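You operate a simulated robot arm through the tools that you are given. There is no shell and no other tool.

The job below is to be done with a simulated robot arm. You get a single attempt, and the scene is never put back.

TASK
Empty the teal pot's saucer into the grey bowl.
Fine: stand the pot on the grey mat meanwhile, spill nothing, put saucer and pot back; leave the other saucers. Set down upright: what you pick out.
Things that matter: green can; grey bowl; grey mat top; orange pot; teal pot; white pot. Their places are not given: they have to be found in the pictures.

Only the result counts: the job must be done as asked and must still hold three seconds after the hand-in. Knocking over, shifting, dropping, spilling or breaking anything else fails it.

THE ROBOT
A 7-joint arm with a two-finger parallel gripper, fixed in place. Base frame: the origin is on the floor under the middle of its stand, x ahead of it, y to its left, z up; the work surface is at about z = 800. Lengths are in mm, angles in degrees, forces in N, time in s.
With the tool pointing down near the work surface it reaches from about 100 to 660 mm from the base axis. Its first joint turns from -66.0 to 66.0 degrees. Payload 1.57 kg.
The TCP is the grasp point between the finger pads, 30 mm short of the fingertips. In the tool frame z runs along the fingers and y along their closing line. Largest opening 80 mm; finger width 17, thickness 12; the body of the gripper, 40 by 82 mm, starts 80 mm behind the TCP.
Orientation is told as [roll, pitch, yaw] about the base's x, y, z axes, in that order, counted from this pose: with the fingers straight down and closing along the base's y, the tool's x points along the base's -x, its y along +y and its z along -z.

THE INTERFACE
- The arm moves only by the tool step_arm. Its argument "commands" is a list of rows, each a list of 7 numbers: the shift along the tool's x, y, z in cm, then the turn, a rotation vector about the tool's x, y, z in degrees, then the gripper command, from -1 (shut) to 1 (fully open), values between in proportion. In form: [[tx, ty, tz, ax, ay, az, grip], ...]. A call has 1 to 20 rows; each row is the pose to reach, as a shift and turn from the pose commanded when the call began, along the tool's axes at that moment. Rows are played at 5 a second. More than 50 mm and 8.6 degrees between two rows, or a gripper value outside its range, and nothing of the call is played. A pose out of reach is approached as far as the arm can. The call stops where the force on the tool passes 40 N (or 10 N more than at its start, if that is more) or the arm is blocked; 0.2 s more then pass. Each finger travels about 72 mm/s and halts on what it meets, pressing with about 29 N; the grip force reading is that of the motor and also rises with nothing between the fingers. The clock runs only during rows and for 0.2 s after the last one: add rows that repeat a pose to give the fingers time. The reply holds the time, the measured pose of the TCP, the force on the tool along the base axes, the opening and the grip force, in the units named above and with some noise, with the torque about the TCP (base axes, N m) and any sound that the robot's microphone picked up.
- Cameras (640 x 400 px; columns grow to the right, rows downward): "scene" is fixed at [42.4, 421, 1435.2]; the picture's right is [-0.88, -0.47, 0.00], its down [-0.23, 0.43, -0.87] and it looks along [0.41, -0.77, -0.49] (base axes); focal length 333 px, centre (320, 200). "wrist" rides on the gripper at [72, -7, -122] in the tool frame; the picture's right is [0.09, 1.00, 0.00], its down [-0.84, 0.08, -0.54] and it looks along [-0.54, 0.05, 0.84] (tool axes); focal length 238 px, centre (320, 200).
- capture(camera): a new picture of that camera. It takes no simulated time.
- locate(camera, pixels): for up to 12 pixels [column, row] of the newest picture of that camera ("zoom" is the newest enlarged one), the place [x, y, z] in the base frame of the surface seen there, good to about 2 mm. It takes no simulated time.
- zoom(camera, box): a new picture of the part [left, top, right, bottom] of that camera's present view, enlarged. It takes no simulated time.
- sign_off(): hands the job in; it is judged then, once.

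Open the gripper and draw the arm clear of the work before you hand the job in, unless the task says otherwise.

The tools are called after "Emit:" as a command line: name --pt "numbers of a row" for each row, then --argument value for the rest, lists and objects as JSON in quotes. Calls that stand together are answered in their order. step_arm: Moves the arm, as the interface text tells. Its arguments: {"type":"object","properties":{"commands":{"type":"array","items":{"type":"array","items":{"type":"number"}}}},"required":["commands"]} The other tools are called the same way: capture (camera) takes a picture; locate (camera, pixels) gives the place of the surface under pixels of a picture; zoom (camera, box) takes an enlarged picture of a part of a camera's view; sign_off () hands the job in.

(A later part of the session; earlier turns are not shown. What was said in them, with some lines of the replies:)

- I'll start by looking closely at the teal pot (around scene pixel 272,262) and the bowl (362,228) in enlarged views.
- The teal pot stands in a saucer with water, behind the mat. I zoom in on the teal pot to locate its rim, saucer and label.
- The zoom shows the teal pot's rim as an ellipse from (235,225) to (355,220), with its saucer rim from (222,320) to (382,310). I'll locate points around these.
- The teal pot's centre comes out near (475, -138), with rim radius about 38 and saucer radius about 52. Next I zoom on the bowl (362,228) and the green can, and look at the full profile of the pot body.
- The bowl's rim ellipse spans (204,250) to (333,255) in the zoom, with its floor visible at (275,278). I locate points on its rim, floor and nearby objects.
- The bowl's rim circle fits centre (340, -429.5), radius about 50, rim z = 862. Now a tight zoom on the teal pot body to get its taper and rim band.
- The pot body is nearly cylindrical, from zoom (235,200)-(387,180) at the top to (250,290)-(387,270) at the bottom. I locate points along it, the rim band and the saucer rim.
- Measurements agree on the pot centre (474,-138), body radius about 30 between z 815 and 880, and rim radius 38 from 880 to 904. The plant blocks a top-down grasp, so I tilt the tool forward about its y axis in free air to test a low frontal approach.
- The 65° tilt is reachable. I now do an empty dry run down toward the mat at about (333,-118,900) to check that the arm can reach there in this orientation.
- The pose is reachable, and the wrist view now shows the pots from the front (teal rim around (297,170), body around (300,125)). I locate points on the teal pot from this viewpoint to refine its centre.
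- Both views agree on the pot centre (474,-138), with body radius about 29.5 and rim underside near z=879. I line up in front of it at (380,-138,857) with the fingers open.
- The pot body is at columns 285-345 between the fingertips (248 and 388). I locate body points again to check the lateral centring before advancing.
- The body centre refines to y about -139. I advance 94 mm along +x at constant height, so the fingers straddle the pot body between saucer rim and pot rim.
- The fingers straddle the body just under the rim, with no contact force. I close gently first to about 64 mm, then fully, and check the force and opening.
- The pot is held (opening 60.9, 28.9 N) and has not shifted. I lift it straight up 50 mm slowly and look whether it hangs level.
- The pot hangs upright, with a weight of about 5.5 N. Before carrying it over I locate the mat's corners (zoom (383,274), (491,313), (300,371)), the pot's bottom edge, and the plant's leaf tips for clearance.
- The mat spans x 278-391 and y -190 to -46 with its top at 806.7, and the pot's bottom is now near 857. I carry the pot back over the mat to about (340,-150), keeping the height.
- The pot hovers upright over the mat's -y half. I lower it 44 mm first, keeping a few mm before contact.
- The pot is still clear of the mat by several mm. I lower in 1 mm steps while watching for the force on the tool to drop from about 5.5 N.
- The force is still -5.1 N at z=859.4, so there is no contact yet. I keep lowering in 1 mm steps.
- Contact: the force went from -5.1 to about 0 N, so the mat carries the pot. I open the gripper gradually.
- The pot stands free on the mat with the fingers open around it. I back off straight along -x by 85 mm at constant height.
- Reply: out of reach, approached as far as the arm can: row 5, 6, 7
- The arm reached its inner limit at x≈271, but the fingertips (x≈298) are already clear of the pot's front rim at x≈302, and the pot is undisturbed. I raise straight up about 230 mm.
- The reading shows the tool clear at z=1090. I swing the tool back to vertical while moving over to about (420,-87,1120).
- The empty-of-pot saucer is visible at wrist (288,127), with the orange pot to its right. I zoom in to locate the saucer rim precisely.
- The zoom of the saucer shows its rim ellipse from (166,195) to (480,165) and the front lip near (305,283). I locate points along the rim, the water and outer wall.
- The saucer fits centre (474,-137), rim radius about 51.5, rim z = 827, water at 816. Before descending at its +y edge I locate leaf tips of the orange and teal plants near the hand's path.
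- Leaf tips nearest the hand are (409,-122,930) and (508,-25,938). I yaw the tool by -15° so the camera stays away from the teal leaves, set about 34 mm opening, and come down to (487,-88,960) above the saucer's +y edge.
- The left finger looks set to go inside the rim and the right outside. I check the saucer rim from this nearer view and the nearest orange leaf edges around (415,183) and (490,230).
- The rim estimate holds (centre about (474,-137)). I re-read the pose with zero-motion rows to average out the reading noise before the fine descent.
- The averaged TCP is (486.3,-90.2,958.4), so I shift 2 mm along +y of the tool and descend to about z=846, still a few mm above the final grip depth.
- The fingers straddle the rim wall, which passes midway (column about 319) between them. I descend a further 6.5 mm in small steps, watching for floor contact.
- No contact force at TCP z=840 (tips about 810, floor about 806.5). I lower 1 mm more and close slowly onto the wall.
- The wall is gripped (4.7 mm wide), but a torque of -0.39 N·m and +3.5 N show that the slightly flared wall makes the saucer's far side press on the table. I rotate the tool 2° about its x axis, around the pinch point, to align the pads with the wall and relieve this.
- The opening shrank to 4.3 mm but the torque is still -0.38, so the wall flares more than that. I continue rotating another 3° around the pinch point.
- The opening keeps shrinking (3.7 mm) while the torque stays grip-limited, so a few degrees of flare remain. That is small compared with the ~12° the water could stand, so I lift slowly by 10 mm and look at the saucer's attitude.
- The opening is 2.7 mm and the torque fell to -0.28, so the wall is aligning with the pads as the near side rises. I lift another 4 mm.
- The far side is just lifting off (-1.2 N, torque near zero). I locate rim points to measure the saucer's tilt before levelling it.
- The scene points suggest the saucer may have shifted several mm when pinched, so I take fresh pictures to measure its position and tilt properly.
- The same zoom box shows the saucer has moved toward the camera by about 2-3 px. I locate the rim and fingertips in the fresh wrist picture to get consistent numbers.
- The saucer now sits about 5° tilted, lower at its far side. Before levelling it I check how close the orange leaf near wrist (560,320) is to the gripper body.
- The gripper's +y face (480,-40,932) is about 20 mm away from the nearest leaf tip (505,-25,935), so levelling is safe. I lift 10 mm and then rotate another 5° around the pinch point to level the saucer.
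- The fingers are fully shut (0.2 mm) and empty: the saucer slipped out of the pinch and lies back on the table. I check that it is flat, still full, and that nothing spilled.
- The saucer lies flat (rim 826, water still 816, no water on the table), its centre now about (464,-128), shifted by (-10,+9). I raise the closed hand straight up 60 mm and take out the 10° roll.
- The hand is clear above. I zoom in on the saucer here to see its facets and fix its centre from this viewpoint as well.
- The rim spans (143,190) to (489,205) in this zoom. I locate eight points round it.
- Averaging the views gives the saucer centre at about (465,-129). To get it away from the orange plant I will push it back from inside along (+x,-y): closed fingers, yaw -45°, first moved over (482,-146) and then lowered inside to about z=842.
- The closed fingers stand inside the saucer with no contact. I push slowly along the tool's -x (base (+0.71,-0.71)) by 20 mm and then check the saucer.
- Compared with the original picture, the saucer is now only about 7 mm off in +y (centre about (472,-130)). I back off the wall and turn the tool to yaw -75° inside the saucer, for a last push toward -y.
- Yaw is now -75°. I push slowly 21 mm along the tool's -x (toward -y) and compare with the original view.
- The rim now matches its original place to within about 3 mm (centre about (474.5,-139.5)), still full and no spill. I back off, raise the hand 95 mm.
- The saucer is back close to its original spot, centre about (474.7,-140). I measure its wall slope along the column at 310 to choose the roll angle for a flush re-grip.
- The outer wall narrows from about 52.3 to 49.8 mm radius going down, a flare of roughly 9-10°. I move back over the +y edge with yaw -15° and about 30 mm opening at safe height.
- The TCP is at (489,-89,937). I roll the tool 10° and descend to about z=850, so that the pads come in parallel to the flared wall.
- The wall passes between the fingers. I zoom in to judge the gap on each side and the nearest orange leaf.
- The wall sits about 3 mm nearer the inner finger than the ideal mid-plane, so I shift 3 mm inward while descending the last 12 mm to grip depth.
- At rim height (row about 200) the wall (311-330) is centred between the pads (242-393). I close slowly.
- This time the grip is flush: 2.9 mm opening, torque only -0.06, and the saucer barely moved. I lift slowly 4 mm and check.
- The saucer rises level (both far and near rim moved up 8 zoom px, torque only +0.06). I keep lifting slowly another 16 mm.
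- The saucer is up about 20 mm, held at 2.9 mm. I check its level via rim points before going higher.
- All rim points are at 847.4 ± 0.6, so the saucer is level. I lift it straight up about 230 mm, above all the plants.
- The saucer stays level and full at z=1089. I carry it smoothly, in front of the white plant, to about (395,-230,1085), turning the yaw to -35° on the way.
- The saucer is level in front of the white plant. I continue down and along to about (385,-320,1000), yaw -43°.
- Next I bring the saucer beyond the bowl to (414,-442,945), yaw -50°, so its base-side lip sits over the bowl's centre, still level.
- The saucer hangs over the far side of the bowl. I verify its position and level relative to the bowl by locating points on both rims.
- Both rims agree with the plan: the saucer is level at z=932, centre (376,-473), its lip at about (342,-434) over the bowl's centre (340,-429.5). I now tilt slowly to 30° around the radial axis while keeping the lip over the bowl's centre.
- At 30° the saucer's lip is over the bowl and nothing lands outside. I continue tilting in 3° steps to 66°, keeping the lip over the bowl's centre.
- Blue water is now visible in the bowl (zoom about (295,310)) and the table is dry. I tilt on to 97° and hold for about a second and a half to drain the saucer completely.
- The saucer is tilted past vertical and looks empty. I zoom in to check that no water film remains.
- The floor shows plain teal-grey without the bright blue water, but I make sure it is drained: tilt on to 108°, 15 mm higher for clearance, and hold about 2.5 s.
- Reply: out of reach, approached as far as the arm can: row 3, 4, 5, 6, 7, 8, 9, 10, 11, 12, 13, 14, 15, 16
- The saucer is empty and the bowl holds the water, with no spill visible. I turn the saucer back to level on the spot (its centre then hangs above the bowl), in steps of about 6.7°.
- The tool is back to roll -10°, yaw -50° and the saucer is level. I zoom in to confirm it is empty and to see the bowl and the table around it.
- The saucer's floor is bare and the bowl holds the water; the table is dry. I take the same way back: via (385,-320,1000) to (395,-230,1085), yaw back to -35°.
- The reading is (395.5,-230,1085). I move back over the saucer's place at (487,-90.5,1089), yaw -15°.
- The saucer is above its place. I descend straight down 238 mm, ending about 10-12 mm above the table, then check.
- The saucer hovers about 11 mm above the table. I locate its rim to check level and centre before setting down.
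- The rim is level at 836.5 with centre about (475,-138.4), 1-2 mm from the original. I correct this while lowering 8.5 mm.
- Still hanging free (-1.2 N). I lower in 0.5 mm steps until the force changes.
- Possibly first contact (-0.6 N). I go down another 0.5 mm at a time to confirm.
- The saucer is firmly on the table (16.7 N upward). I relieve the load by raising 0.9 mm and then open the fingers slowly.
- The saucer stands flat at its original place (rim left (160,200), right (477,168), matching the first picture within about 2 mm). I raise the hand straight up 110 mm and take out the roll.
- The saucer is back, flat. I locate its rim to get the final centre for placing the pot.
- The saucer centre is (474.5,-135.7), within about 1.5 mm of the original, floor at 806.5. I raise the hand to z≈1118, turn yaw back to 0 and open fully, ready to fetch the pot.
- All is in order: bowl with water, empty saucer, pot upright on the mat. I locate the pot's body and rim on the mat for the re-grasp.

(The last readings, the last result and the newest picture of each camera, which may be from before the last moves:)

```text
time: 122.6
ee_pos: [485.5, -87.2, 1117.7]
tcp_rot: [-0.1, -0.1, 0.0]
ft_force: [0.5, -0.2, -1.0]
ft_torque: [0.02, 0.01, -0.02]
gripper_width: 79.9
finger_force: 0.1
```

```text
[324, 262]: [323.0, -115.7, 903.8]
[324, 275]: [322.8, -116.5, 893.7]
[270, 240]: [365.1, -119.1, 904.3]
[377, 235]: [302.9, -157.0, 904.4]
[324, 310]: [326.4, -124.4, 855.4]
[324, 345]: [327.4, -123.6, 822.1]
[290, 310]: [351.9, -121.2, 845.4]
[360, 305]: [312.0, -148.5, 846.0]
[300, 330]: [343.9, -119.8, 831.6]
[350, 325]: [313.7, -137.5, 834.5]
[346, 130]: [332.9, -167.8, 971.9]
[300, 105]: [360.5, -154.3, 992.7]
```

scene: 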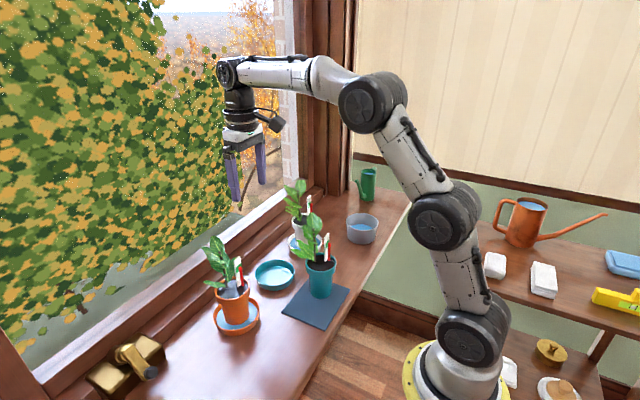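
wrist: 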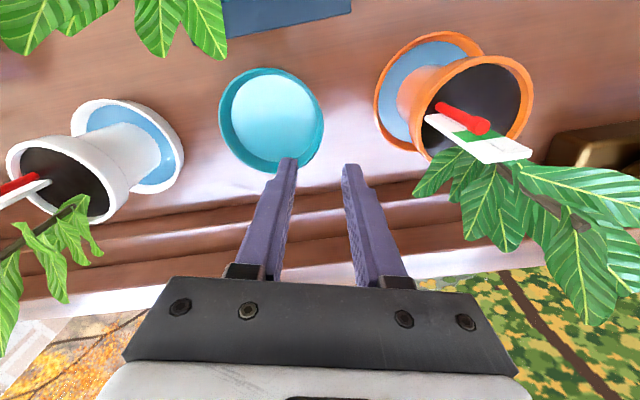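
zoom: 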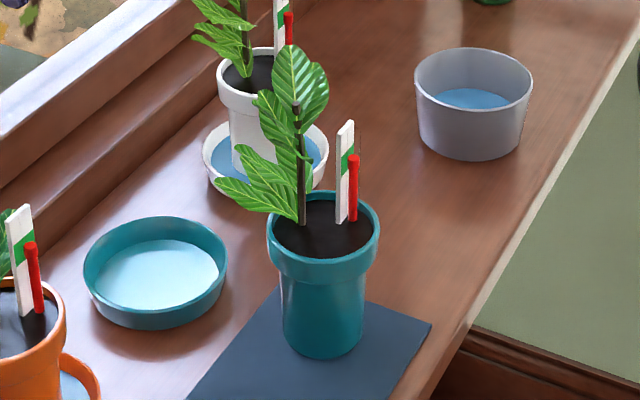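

The pot stands at (341,-149). I swing the tool back to the 65° forward tilt while moving to about (300,-150,1100).

Emit:
step_arm --pt "1.86 -0.63 0.18 0 -6.5 0 1" --pt "3.71 -1.25 0.36 0 -13 0 1" --pt "5.57 -1.88 0.54 0 -19.5 0 1" --pt "7.42 -2.5 0.72 0 -26 0 1" --pt "9.28 -3.13 0.9 0 -32.5 0 1" --pt "11.13 -3.75 1.08 0 -39 0 1" --pt "12.99 -4.38 1.26 0 -45.5 0 1" --pt "14.84 -5.0 1.44 0 -52 0 1" --pt "16.7 -5.63 1.62 0 -58.5 0 1" --pt "18.55 -6.25 1.8 0 -65 0 1" --pt "18.55 -6.25 1.8 0 -65 0 1"

Emit:
capture --camera "wrist"

Emit:
capture --camera "scene"

```text
time: 125.0
ee_pos: [299.1, -151.4, 1099.4]
tcp_rot: [-0.3, -65.2, 0.3]
ft_force: [-0.4, 0.9, 0.3]
ft_torque: [-0.03, 0.0, -0.03]
gripper_width: 79.7
finger_force: 0.1
```

```text
taken
```

wrist: 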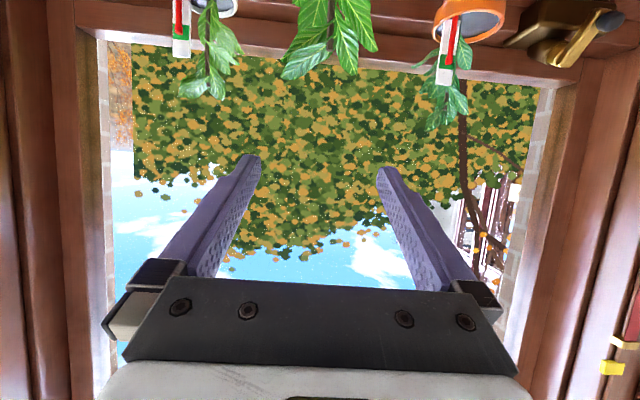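

```text
taken
```

scene: 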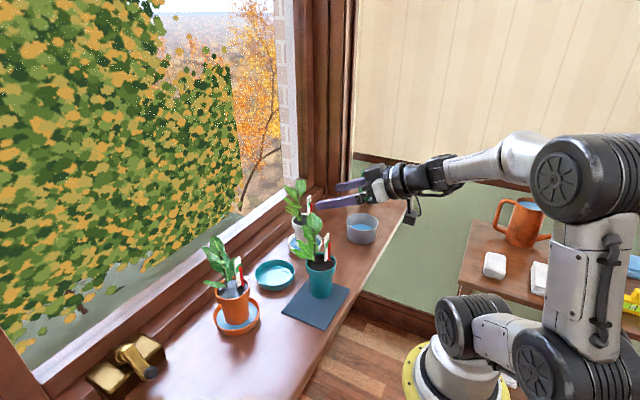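

The tool hovers in front of the plant. I descend straight down at x≈288 to z≈900, with the open fingers ending in front of the pot's sides, then check.

Emit:
step_arm --pt "2.3 0.02 0.7 0 0 0 1" --pt "4.6 0.05 1.5 0 0 0 1" --pt "6.9 0.08 2.3 0 0 0 1" --pt "9.2 0.1 3.2 0 0 0 1" --pt "11.5 0.12 4.2 0 0 0 1" --pt "13.8 0.14 5.2 0 0 0 1" --pt "16.1 0.15 6.2 0 0 0 1" --pt "18.6 0.15 7.46 0 0 0 1" --pt "18.6 0.15 7.46 0 0 0 1"

Emit:
capture --camera "wrist"

Emit:
zoom --camera "scene" --box '[270, 200, 390, 320]'

```text
time: 127.0
ee_pos: [292.5, -151.2, 900.6]
tcp_rot: [-0.4, -65.1, 0.4]
ft_force: [0.3, 0.3, -0.2]
ft_torque: [-0.02, 0.0, 0.04]
gripper_width: 80.1
finger_force: 0.0
```

```text
taken
```

wrist: 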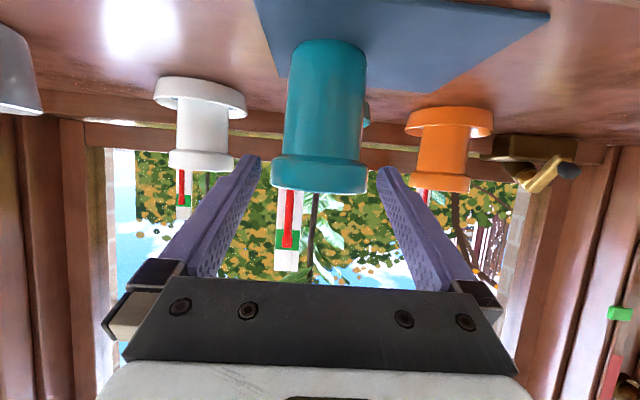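

```text
3.33 times, centred on (330, 260) of scene
```

zoom: 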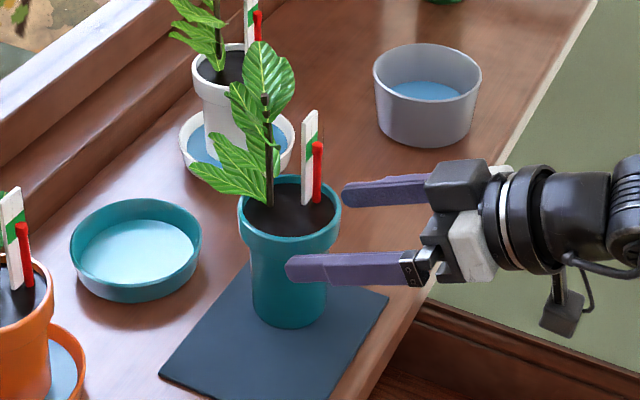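

The fingers are in line with the pot. I locate body points from the wrist view to check lateral centring before the final descent and approach.

Emit:
locate --camera "wrist" --pixels '[[290, 110], [325, 110], [362, 110], [292, 80], [360, 80], [275, 175], [320, 180], [362, 178], [325, 130], [325, 60], [300, 140], [350, 140]]'

Emit:
step_arm --pt "0 0 0 0 0 0 1"

Emit:
step_arm --pt "0 0 0 0 0 0 1"

```text
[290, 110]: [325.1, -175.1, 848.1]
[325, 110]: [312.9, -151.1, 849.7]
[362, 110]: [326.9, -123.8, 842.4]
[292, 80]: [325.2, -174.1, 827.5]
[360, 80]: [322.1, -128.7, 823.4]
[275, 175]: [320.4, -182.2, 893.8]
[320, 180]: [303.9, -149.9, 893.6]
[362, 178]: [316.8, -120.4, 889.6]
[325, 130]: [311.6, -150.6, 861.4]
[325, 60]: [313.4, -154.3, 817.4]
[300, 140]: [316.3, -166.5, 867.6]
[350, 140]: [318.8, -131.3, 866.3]
```

```text
time: 127.4
ee_pos: [290.4, -151.6, 898.8]
tcp_rot: [-0.3, -65.1, 0.3]
ft_force: [0.0, 0.4, -0.1]
ft_torque: [0.0, 0.04, 0.0]
gripper_width: 80.1
finger_force: 0.0
```

```text
time: 127.8
ee_pos: [290.1, -151.6, 899.1]
tcp_rot: [-0.2, -65.1, 0.3]
ft_force: [-0.7, -0.8, 0.5]
ft_torque: [0.01, -0.02, -0.01]
gripper_width: 80.0
finger_force: 0.1
```

The pot's centre is (341.5,-150) and the TCP is at y=-151.5, so I correct 1.5 mm, descend to z≈857 and then advance 49 mm so the fingers straddle the body.

Emit:
step_arm --pt "1.27 0.1 0.59 0 0 0 1" --pt "2.54 0.15 1.19 0 0 0 1" --pt "3.81 0.15 1.78 0 0 0 1" --pt "3.39 0.15 2.67 0 0 0 1" --pt "2.98 0.15 3.56 0 0 0 1" --pt "2.56 0.15 4.45 0 0 0 1" --pt "2.15 0.15 5.35 0 0 0 1" --pt "1.73 0.15 6.24 0 0 0 1" --pt "1.73 0.15 6.24 0 0 0 1"

Emit:
capture --camera "wrist"

Emit:
zoom --camera "scene" --box '[270, 200, 390, 320]'

```text
time: 129.8
ee_pos: [338.7, -149.0, 858.3]
tcp_rot: [-0.1, -65.1, 0.2]
ft_force: [-0.6, 0.8, -0.5]
ft_torque: [0.03, 0.0, 0.0]
gripper_width: 80.1
finger_force: 0.1
```

```text
taken
```

wrist: 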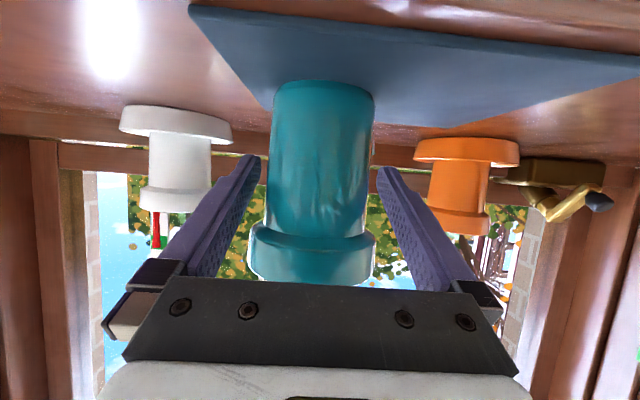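

```text
3.33 times, centred on (330, 260) of scene
```

zoom: 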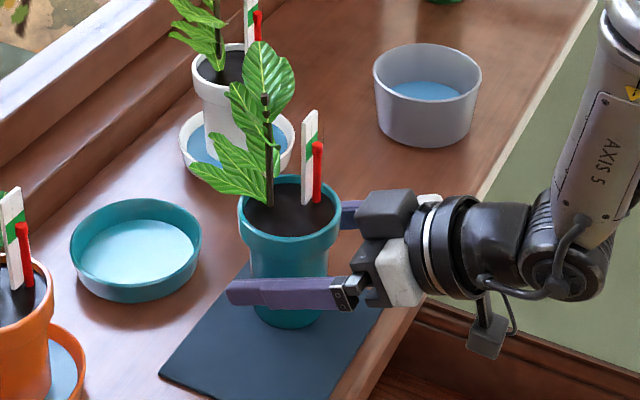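

The view matches that at release (body at columns 272-375). I close the gripper gently as before.

Emit:
step_arm --pt "0 0 0 0 0 0 0.6" --pt "0 0 0 0 0 0 0.55" --pt "0 0 0 0 0 0 0.5" --pt "0 0 0 0 0 0 0.45" --pt "0 0 0 0 0 0 0.4" --pt "0 0 0 0 0 0 0.2" --pt "0 0 0 0 0 0 -0.2" --pt "0 0 0 0 0 0 -1" --pt "0 0 0 0 0 0 -1" --pt "0 0 0 0 0 0 -1"

Emit:
zoom --camera "scene" --box '[270, 200, 390, 320]'

```text
time: 132.0
ee_pos: [339.8, -150.3, 858.5]
tcp_rot: [-0.5, -65.1, 0.4]
ft_force: [-0.2, -6.1, 6.4]
ft_torque: [-0.04, -0.06, -0.09]
gripper_width: 60.7
finger_force: 28.9
```

```text
3.33 times, centred on (330, 260) of scene
```

zoom: 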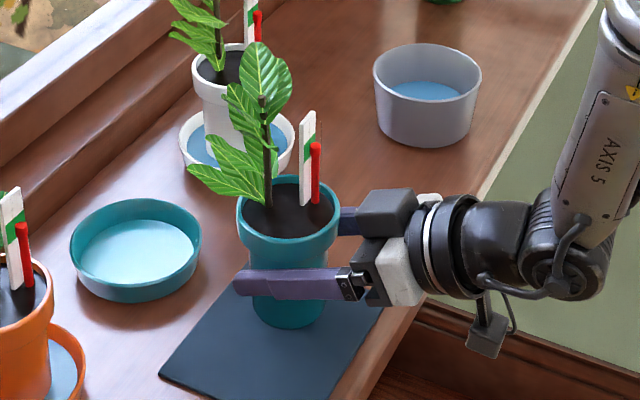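

The pot is held (60.7 mm, 28.9 N), with some stress against the mat (-6 N in y, +6 N in z). I lift it slowly by 5 mm to relieve that and check it hangs upright.

Emit:
step_arm --pt "-0.09 0 -0.042 0 0 0 -1" --pt "-0.18 0 -0.085 0 0 0 -1" --pt "-0.27 0 -0.127 0 0 0 -1" --pt "-0.45 0 -0.21 0 0 0 -1" --pt "-0.45 0 -0.21 0 0 0 -1"

Emit:
zoom --camera "scene" --box '[270, 200, 390, 320]'

Emit:
capture --camera "wrist"

```text
time: 133.2
ee_pos: [338.7, -149.5, 861.1]
tcp_rot: [-0.1, -65.1, 0.2]
ft_force: [-1.3, 0.6, -3.7]
ft_torque: [0.01, 0.05, -0.01]
gripper_width: 60.7
finger_force: 29.1
```

```text
3.33 times, centred on (330, 260) of scene
```

zoom: 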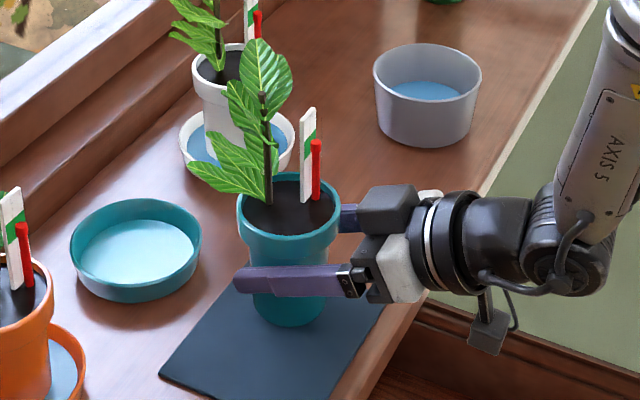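

```text
taken
```

wrist: 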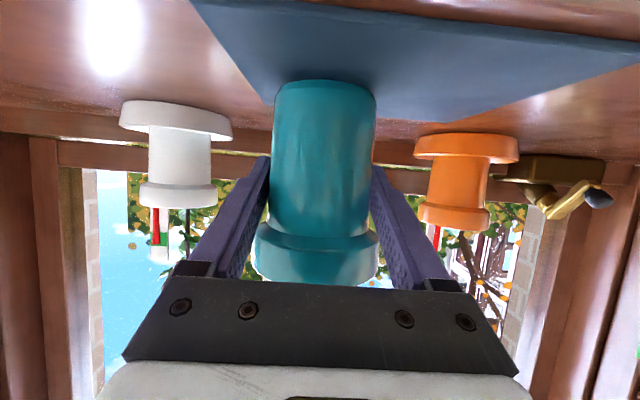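

The pot is lifting freely (-3.7 N) and upright. I raise it another 46 mm.

Emit:
step_arm --pt "-0.36 0 -0.17 0 0 0 -1" --pt "-0.82 0 -0.38 0 0 0 -1" --pt "-1.36 0 -0.63 0 0 0 -1" --pt "-1.9 0 -0.89 0 0 0 -1" --pt "-2.45 0 -1.14 0 0 0 -1" --pt "-2.99 0 -1.4 0 0 0 -1" --pt "-3.53 0 -1.65 0 0 0 -1" --pt "-3.99 0 -1.86 0 0 0 -1" --pt "-4.17 0 -1.95 0 0 0 -1" --pt "-4.17 0 -1.95 0 0 0 -1"

Emit:
zoom --camera "scene" --box '[270, 190, 370, 310]'

Emit:
capture --camera "wrist"

```text
time: 135.4
ee_pos: [337.0, -147.5, 909.1]
tcp_rot: [-0.4, -65.1, 0.4]
ft_force: [-0.3, 0.2, -5.7]
ft_torque: [0.01, 0.03, -0.01]
gripper_width: 60.3
finger_force: 29.2
```

```text
3.33 times, centred on (320, 250) of scene
```

zoom: 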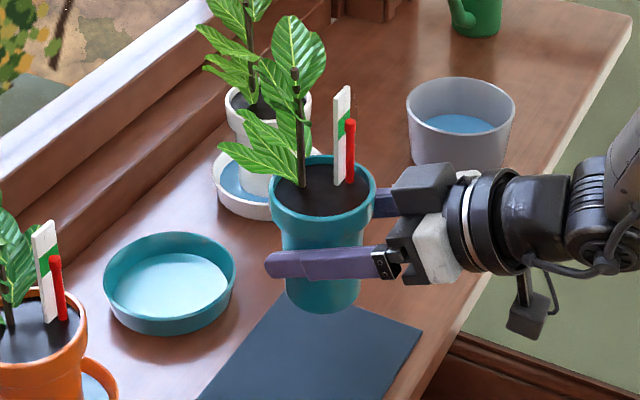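

```text
taken
```

wrist: 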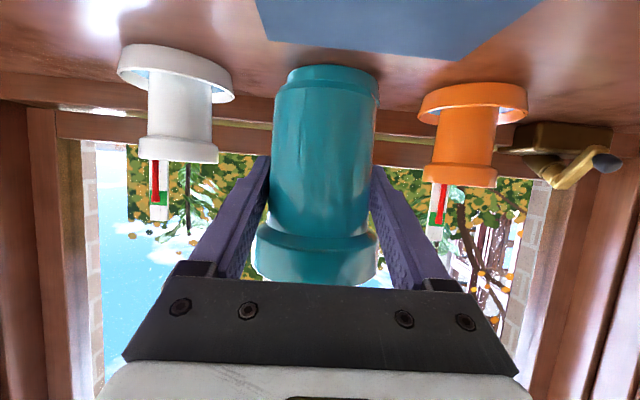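

The pot hangs upright at z≈908. I move it forward above the saucer: +133.5 mm in x and +14 mm in y at constant height.

Emit:
step_arm --pt "-0.28 0.07 0.6 0 0 0 -1" --pt "-0.9 0.23 1.94 0 0 0 -1" --pt "-1.53 0.39 3.27 0 0 0 -1" --pt "-2.15 0.54 4.6 0 0 0 -1" --pt "-2.77 0.7 5.93 0 0 0 -1" --pt "-3.39 0.86 7.26 0 0 0 -1" --pt "-4.01 1.02 8.59 0 0 0 -1" --pt "-4.63 1.17 9.92 0 0 0 -1" --pt "-5.2 1.32 11.13 0 0 0 -1" --pt "-5.55 1.4 11.9 0 0 0 -1" --pt "-5.65 1.43 12.1 0 0 0 -1" --pt "-5.65 1.43 12.1 0 0 0 -1"

Emit:
zoom --camera "scene" --box '[230, 200, 320, 300]'

Emit:
capture --camera "wrist"

```text
time: 138.0
ee_pos: [472.8, -133.0, 910.8]
tcp_rot: [-0.1, -65.1, 0.2]
ft_force: [-0.1, -0.1, -5.5]
ft_torque: [-0.01, 0.05, -0.03]
gripper_width: 60.6
finger_force: 28.7
```

```text
4.00 times, centred on (275, 250) of scene
```

zoom: 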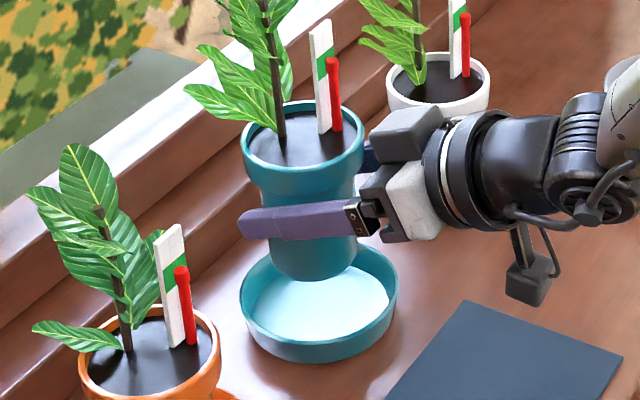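

```text
taken
```

wrist: 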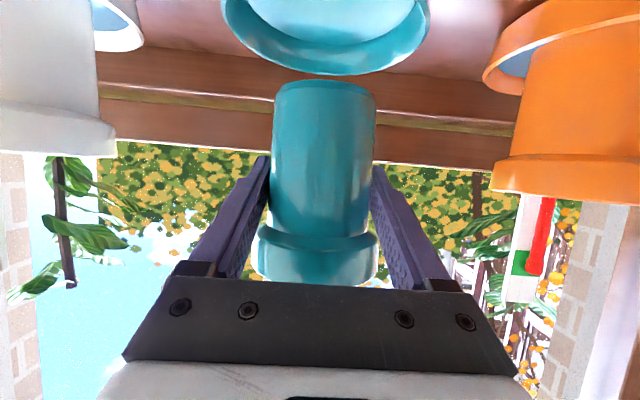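

The pot is over the saucer. I locate pot body/rim and saucer rim points to verify their alignment.

Emit:
locate --camera "zoom" --pixels '[[305, 170], [246, 150], [362, 148], [305, 260], [275, 260], [345, 255], [242, 300], [396, 280], [320, 342], [280, 330], [365, 320], [300, 280]]'

Emit:
locate --camera "wrist" --pixels '[[275, 130], [323, 130], [372, 130], [280, 100], [370, 100], [325, 72], [240, 40], [420, 40], [228, 20], [427, 20], [280, 65], [380, 65]]'

```text
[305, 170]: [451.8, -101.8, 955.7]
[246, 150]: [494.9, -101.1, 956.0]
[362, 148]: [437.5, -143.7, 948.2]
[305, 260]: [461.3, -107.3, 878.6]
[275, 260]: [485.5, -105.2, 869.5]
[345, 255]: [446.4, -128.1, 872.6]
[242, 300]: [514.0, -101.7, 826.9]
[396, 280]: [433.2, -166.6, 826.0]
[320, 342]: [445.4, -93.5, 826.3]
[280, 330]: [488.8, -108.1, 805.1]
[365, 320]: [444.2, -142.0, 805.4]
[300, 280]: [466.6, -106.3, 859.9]
```

```text
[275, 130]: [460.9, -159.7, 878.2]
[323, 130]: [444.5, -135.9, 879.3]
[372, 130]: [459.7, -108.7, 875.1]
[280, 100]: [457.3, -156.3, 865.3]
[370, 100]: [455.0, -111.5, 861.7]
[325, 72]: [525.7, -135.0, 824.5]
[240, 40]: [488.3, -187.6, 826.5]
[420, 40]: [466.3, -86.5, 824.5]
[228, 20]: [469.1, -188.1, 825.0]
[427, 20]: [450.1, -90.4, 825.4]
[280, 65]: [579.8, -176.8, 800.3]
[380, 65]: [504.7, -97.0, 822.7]
```

The pot's centre is about (474,-133.5), the saucer's (474.3,-136). I shift 2.3 mm in -y and lower 46 mm, stopping a few mm above the saucer's floor.

Emit:
step_arm --pt "0.27 -0.12 0.13 0 0 0 -1" --pt "0.72 -0.23 0.34 0 0 0 -1" --pt "1.27 -0.23 0.59 0 0 0 -1" --pt "1.81 -0.23 0.85 0 0 0 -1" --pt "2.36 -0.23 1.1 0 0 0 -1" --pt "2.9 -0.23 1.35 0 0 0 -1" --pt "3.44 -0.23 1.61 0 0 0 -1" --pt "3.9 -0.23 1.82 0 0 0 -1" --pt "4.17 -0.23 1.95 0 0 0 -1" --pt "4.17 -0.23 1.95 0 0 0 -1"

Emit:
zoom --camera "scene" --box '[230, 200, 320, 300]'

Emit:
capture --camera "wrist"

```text
time: 140.2
ee_pos: [472.5, -136.6, 864.0]
tcp_rot: [-0.3, -65.1, 0.2]
ft_force: [-0.4, -0.2, -5.1]
ft_torque: [0.0, 0.03, 0.01]
gripper_width: 60.7
finger_force: 29.2
```

```text
4.00 times, centred on (275, 250) of scene
```

zoom: 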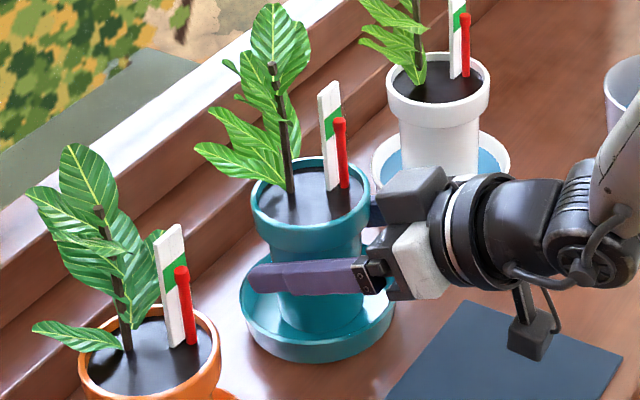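

```text
taken
```

wrist: 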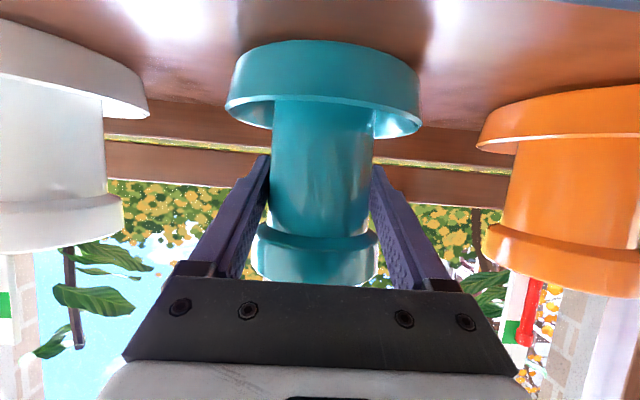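

The pot is inside the saucer's rim, still hanging (-5.1 N) at z=864. I lower in 1 mm steps and watch for the force to change.

Emit:
step_arm --pt "0.09 0 0.042 0 0 0 -1" --pt "0.18 0 0.085 0 0 0 -1" --pt "0.27 0 0.127 0 0 0 -1" --pt "0.36 0 0.169 0 0 0 -1" --pt "0.36 0 0.169 0 0 0 -1"

Emit:
step_arm --pt "0.09 0 0.042 0 0 0 -1" --pt "0.09 0 0.042 0 0 0 -1"

```text
time: 141.4
ee_pos: [472.4, -137.0, 858.6]
tcp_rot: [-0.1, -65.2, 0.4]
ft_force: [1.2, 0.1, -5.8]
ft_torque: [-0.01, 0.05, -0.01]
gripper_width: 60.8
finger_force: 28.9
```

```text
time: 142.0
ee_pos: [472.9, -136.9, 858.5]
tcp_rot: [-0.3, -65.1, 0.3]
ft_force: [0.1, -0.5, -5.5]
ft_torque: [-0.01, 0.02, 0.02]
gripper_width: 60.6
finger_force: 28.6
```

No contact yet (-5.5 N at z≈858.5). I go on down in single 0.7 mm steps.

Emit:
step_arm --pt "0.063 0 0.03 0 0 0 -1" --pt "0.063 0 0.03 0 0 0 -1"

Emit:
step_arm --pt "0.063 0 0.03 0 0 0 -1" --pt "0.063 0 0.03 0 0 0 -1"

```text
time: 142.6
ee_pos: [472.1, -137.9, 858.8]
tcp_rot: [-0.4, -65.1, 0.3]
ft_force: [-0.4, 0.1, -2.2]
ft_torque: [0.1, 0.05, -0.03]
gripper_width: 60.6
finger_force: 29.3
```

```text
time: 143.2
ee_pos: [471.9, -136.4, 859.0]
tcp_rot: [-0.3, -65.2, 0.4]
ft_force: [-1.0, 0.4, 3.8]
ft_torque: [0.31, 0.07, 0.05]
gripper_width: 60.6
finger_force: 29.0
```

Contact: the force went to -2.2 and then +3.8 N, so the pot rests on the saucer's floor. I ease up 0.4 mm and open the fingers slowly.

Emit:
step_arm --pt "-0.036 0 -0.017 0 0 0 -1" --pt "-0.036 0 -0.017 0 0 0 -1"

Emit:
step_arm --pt "0 0 0 0 0 0 0.5" --pt "0 0 0 0 0 0 0.55" --pt "0 0 0 0 0 0 0.62" --pt "0 0 0 0 0 0 0.7" --pt "0 0 0 0 0 0 0.85" --pt "0 0 0 0 0 0 1" --pt "0 0 0 0 0 0 1"

Emit:
capture --camera "wrist"

Emit:
zoom --camera "scene" --box '[230, 200, 320, 300]'

```text
time: 143.8
ee_pos: [472.7, -137.1, 857.7]
tcp_rot: [-0.2, -65.2, 0.3]
ft_force: [2.3, 1.2, 4.0]
ft_torque: [0.37, -0.08, -0.02]
gripper_width: 60.5
finger_force: 29.0
```

```text
time: 145.4
ee_pos: [471.7, -137.0, 858.0]
tcp_rot: [-0.3, -65.1, 0.3]
ft_force: [0.5, 0.0, 0.1]
ft_torque: [-0.01, 0.0, 0.01]
gripper_width: 80.1
finger_force: 0.1
```

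```text
taken
```

wrist: 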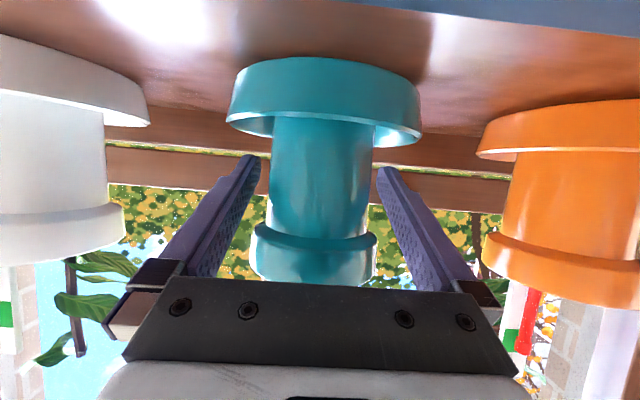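

```text
4.00 times, centred on (275, 250) of scene
```

zoom: 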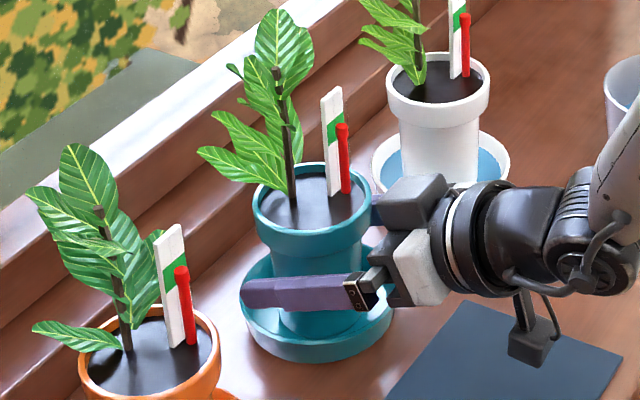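

The pot stands upright in its saucer and the fingers are open around it. I back straight out along -x by 100 mm.

Emit:
step_arm --pt "0.21 0 -0.45 0 0 0 1" --pt "0.63 0 -1.36 0 0 0 1" --pt "1.27 0 -2.72 0 0 0 1" --pt "1.9 0 -4.08 0 0 0 1" --pt "2.54 0 -5.44 0 0 0 1" --pt "3.17 0 -6.8 0 0 0 1" --pt "3.81 0 -8.15 0 0 0 1" --pt "4.23 0 -9.06 0 0 0 1" --pt "4.23 0 -9.06 0 0 0 1"

Emit:
capture --camera "wrist"

Emit:
zoom --camera "scene" --box '[230, 200, 320, 300]'

```text
time: 147.4
ee_pos: [372.1, -136.5, 856.5]
tcp_rot: [-0.3, -65.1, 0.2]
ft_force: [-1.6, 0.4, 0.1]
ft_torque: [0.05, 0.0, -0.02]
gripper_width: 80.1
finger_force: 0.1
```

```text
taken
```

wrist: 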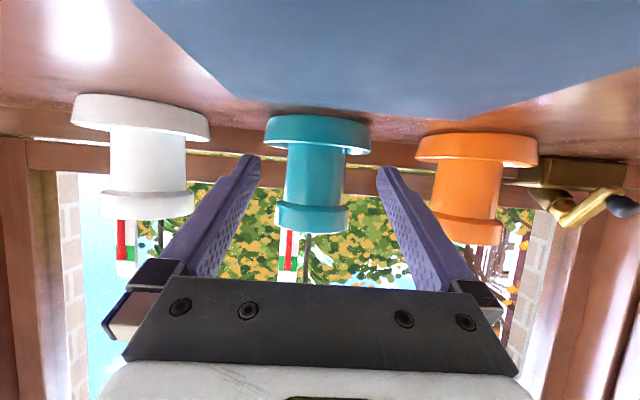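

```text
4.00 times, centred on (275, 250) of scene
```

zoom: 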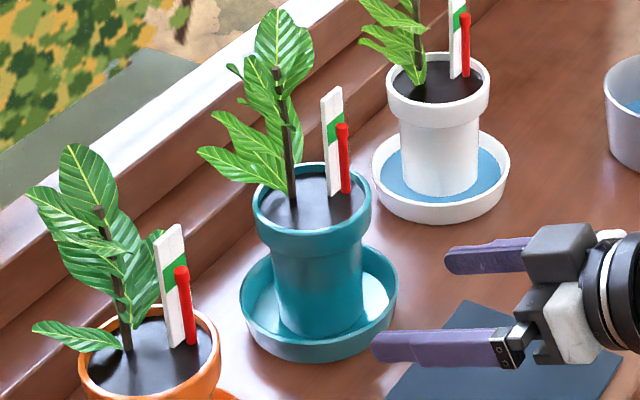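

The pot is back in the empty saucer, upright. I raise the arm clear, up about 240 mm and a little back.

Emit:
step_arm --pt "0.2 0 -1.5 0 0 0 1" --pt "-0.8 0 -3.0 0 0 0 1" --pt "-2.5 0 -4.2 0 0 0 1" --pt "-5.0 0 -5.4 0 0 0 1" --pt "-7.5 0 -6.6 0 0 0 1" --pt "-10.0 0 -7.9 0 0 0 1" --pt "-12.5 0 -9.2 0 0 0 1" --pt "-15.0 0 -10.5 0 0 0 1" --pt "-17.5 0 -11.8 0 0 0 1" --pt "-20.0 0 -13.77 0 0 0 1" --pt "-20.0 0 -13.77 0 0 0 1"

Emit:
capture --camera "scene"

Emit:
zoom --camera "scene" --box '[190, 170, 350, 340]'

```text
time: 149.8
ee_pos: [331.8, -137.0, 1097.3]
tcp_rot: [-0.3, -65.1, 0.3]
ft_force: [0.1, 0.4, 0.1]
ft_torque: [-0.02, -0.04, -0.03]
gripper_width: 80.0
finger_force: 0.0
```

```text
taken
```

scene: 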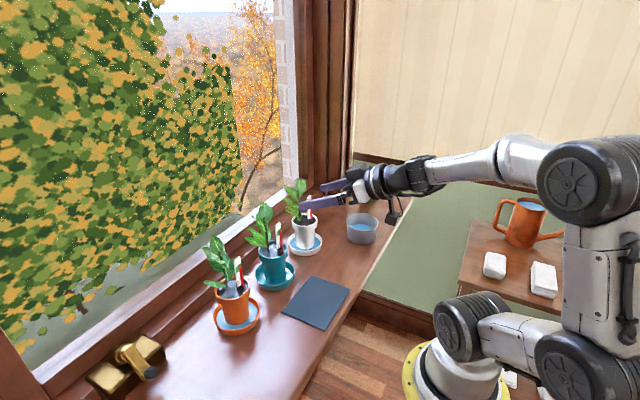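

```text
2.35 times, centred on (270, 255) of scene
```

zoom: 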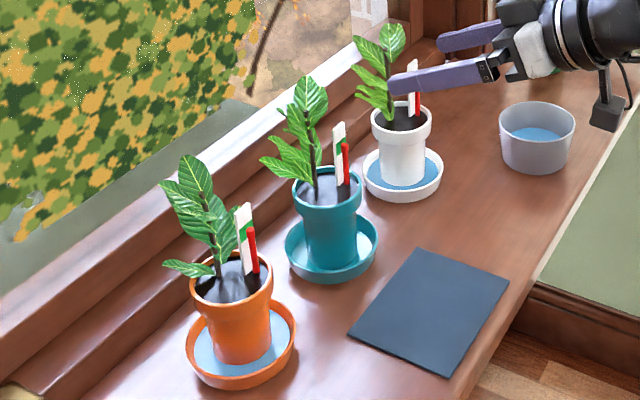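

The final picture shows everything as at the start, except for the empty teal saucer and the water in the bowl. I take one last close look at the pot and saucer and around the bowl before handing in.

Emit:
zoom --camera "scene" --box '[252, 235, 300, 295]'

Emit:
locate --camera "zoom" --pixels '[[310, 150], [310, 250], [245, 220], [380, 205], [215, 115], [398, 115], [300, 328], [195, 290], [443, 270], [310, 185], [410, 285], [225, 255]]'

Emit:
zoom --camera "scene" --box '[315, 190, 415, 260]'

```text
6.67 times, centred on (276, 265) of scene
```

zoom: 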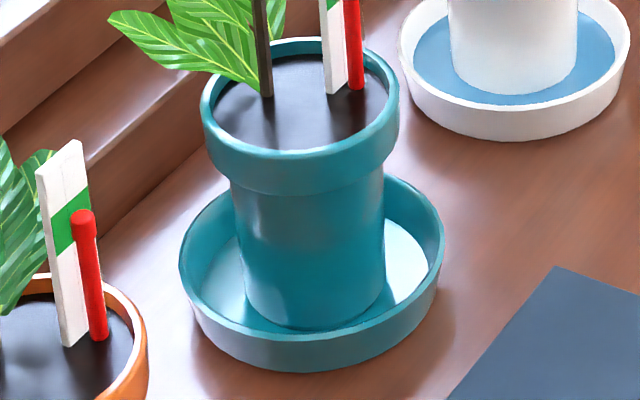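

```text
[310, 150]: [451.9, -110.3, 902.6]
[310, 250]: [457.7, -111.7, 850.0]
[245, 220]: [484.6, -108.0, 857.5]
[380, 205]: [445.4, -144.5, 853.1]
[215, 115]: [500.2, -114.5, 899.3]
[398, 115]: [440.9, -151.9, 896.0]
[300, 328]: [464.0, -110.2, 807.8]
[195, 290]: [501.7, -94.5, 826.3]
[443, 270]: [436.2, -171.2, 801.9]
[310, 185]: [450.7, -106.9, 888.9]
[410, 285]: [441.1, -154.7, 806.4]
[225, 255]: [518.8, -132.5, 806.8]
```

```text
5.71 times, centred on (365, 225) of scene
```

zoom: 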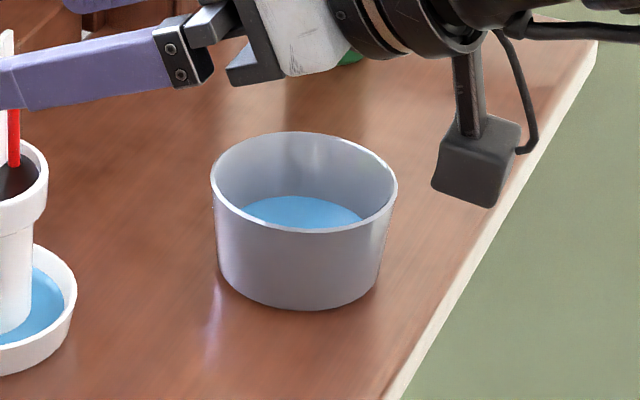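

The pot is upright and within about 2 mm of its original place. The saucer is empty, the bowl holds the water, the table is dry, and the gripper is open and clear. I hand the job in.

Emit:
sign_off

```text
The job is handed in.
```

The teal pot's saucer is emptied into the grey bowl, and I have handed the job in. Saucer and pot are back within about 2 mm of where they started, with the pot upright.

- **Water:** It is in the bowl. The saucer's floor is bare, and I saw no water on the table in the final pictures.
- **Pot:** It stood on the grey mat while I handled the saucer.
- **One slip:** On my first grip the saucer slid out of the fingers when lifted about 1–2 cm, and ended up about 13 mm out of place. It lost no water that I could see. I pushed it back and re-gripped it more squarely before pouring.
- **Everything else:** I left the other saucers alone. The orange and white pots, green can and mat all look as they did at the start.

The gripper is open and the arm is clear of the work.
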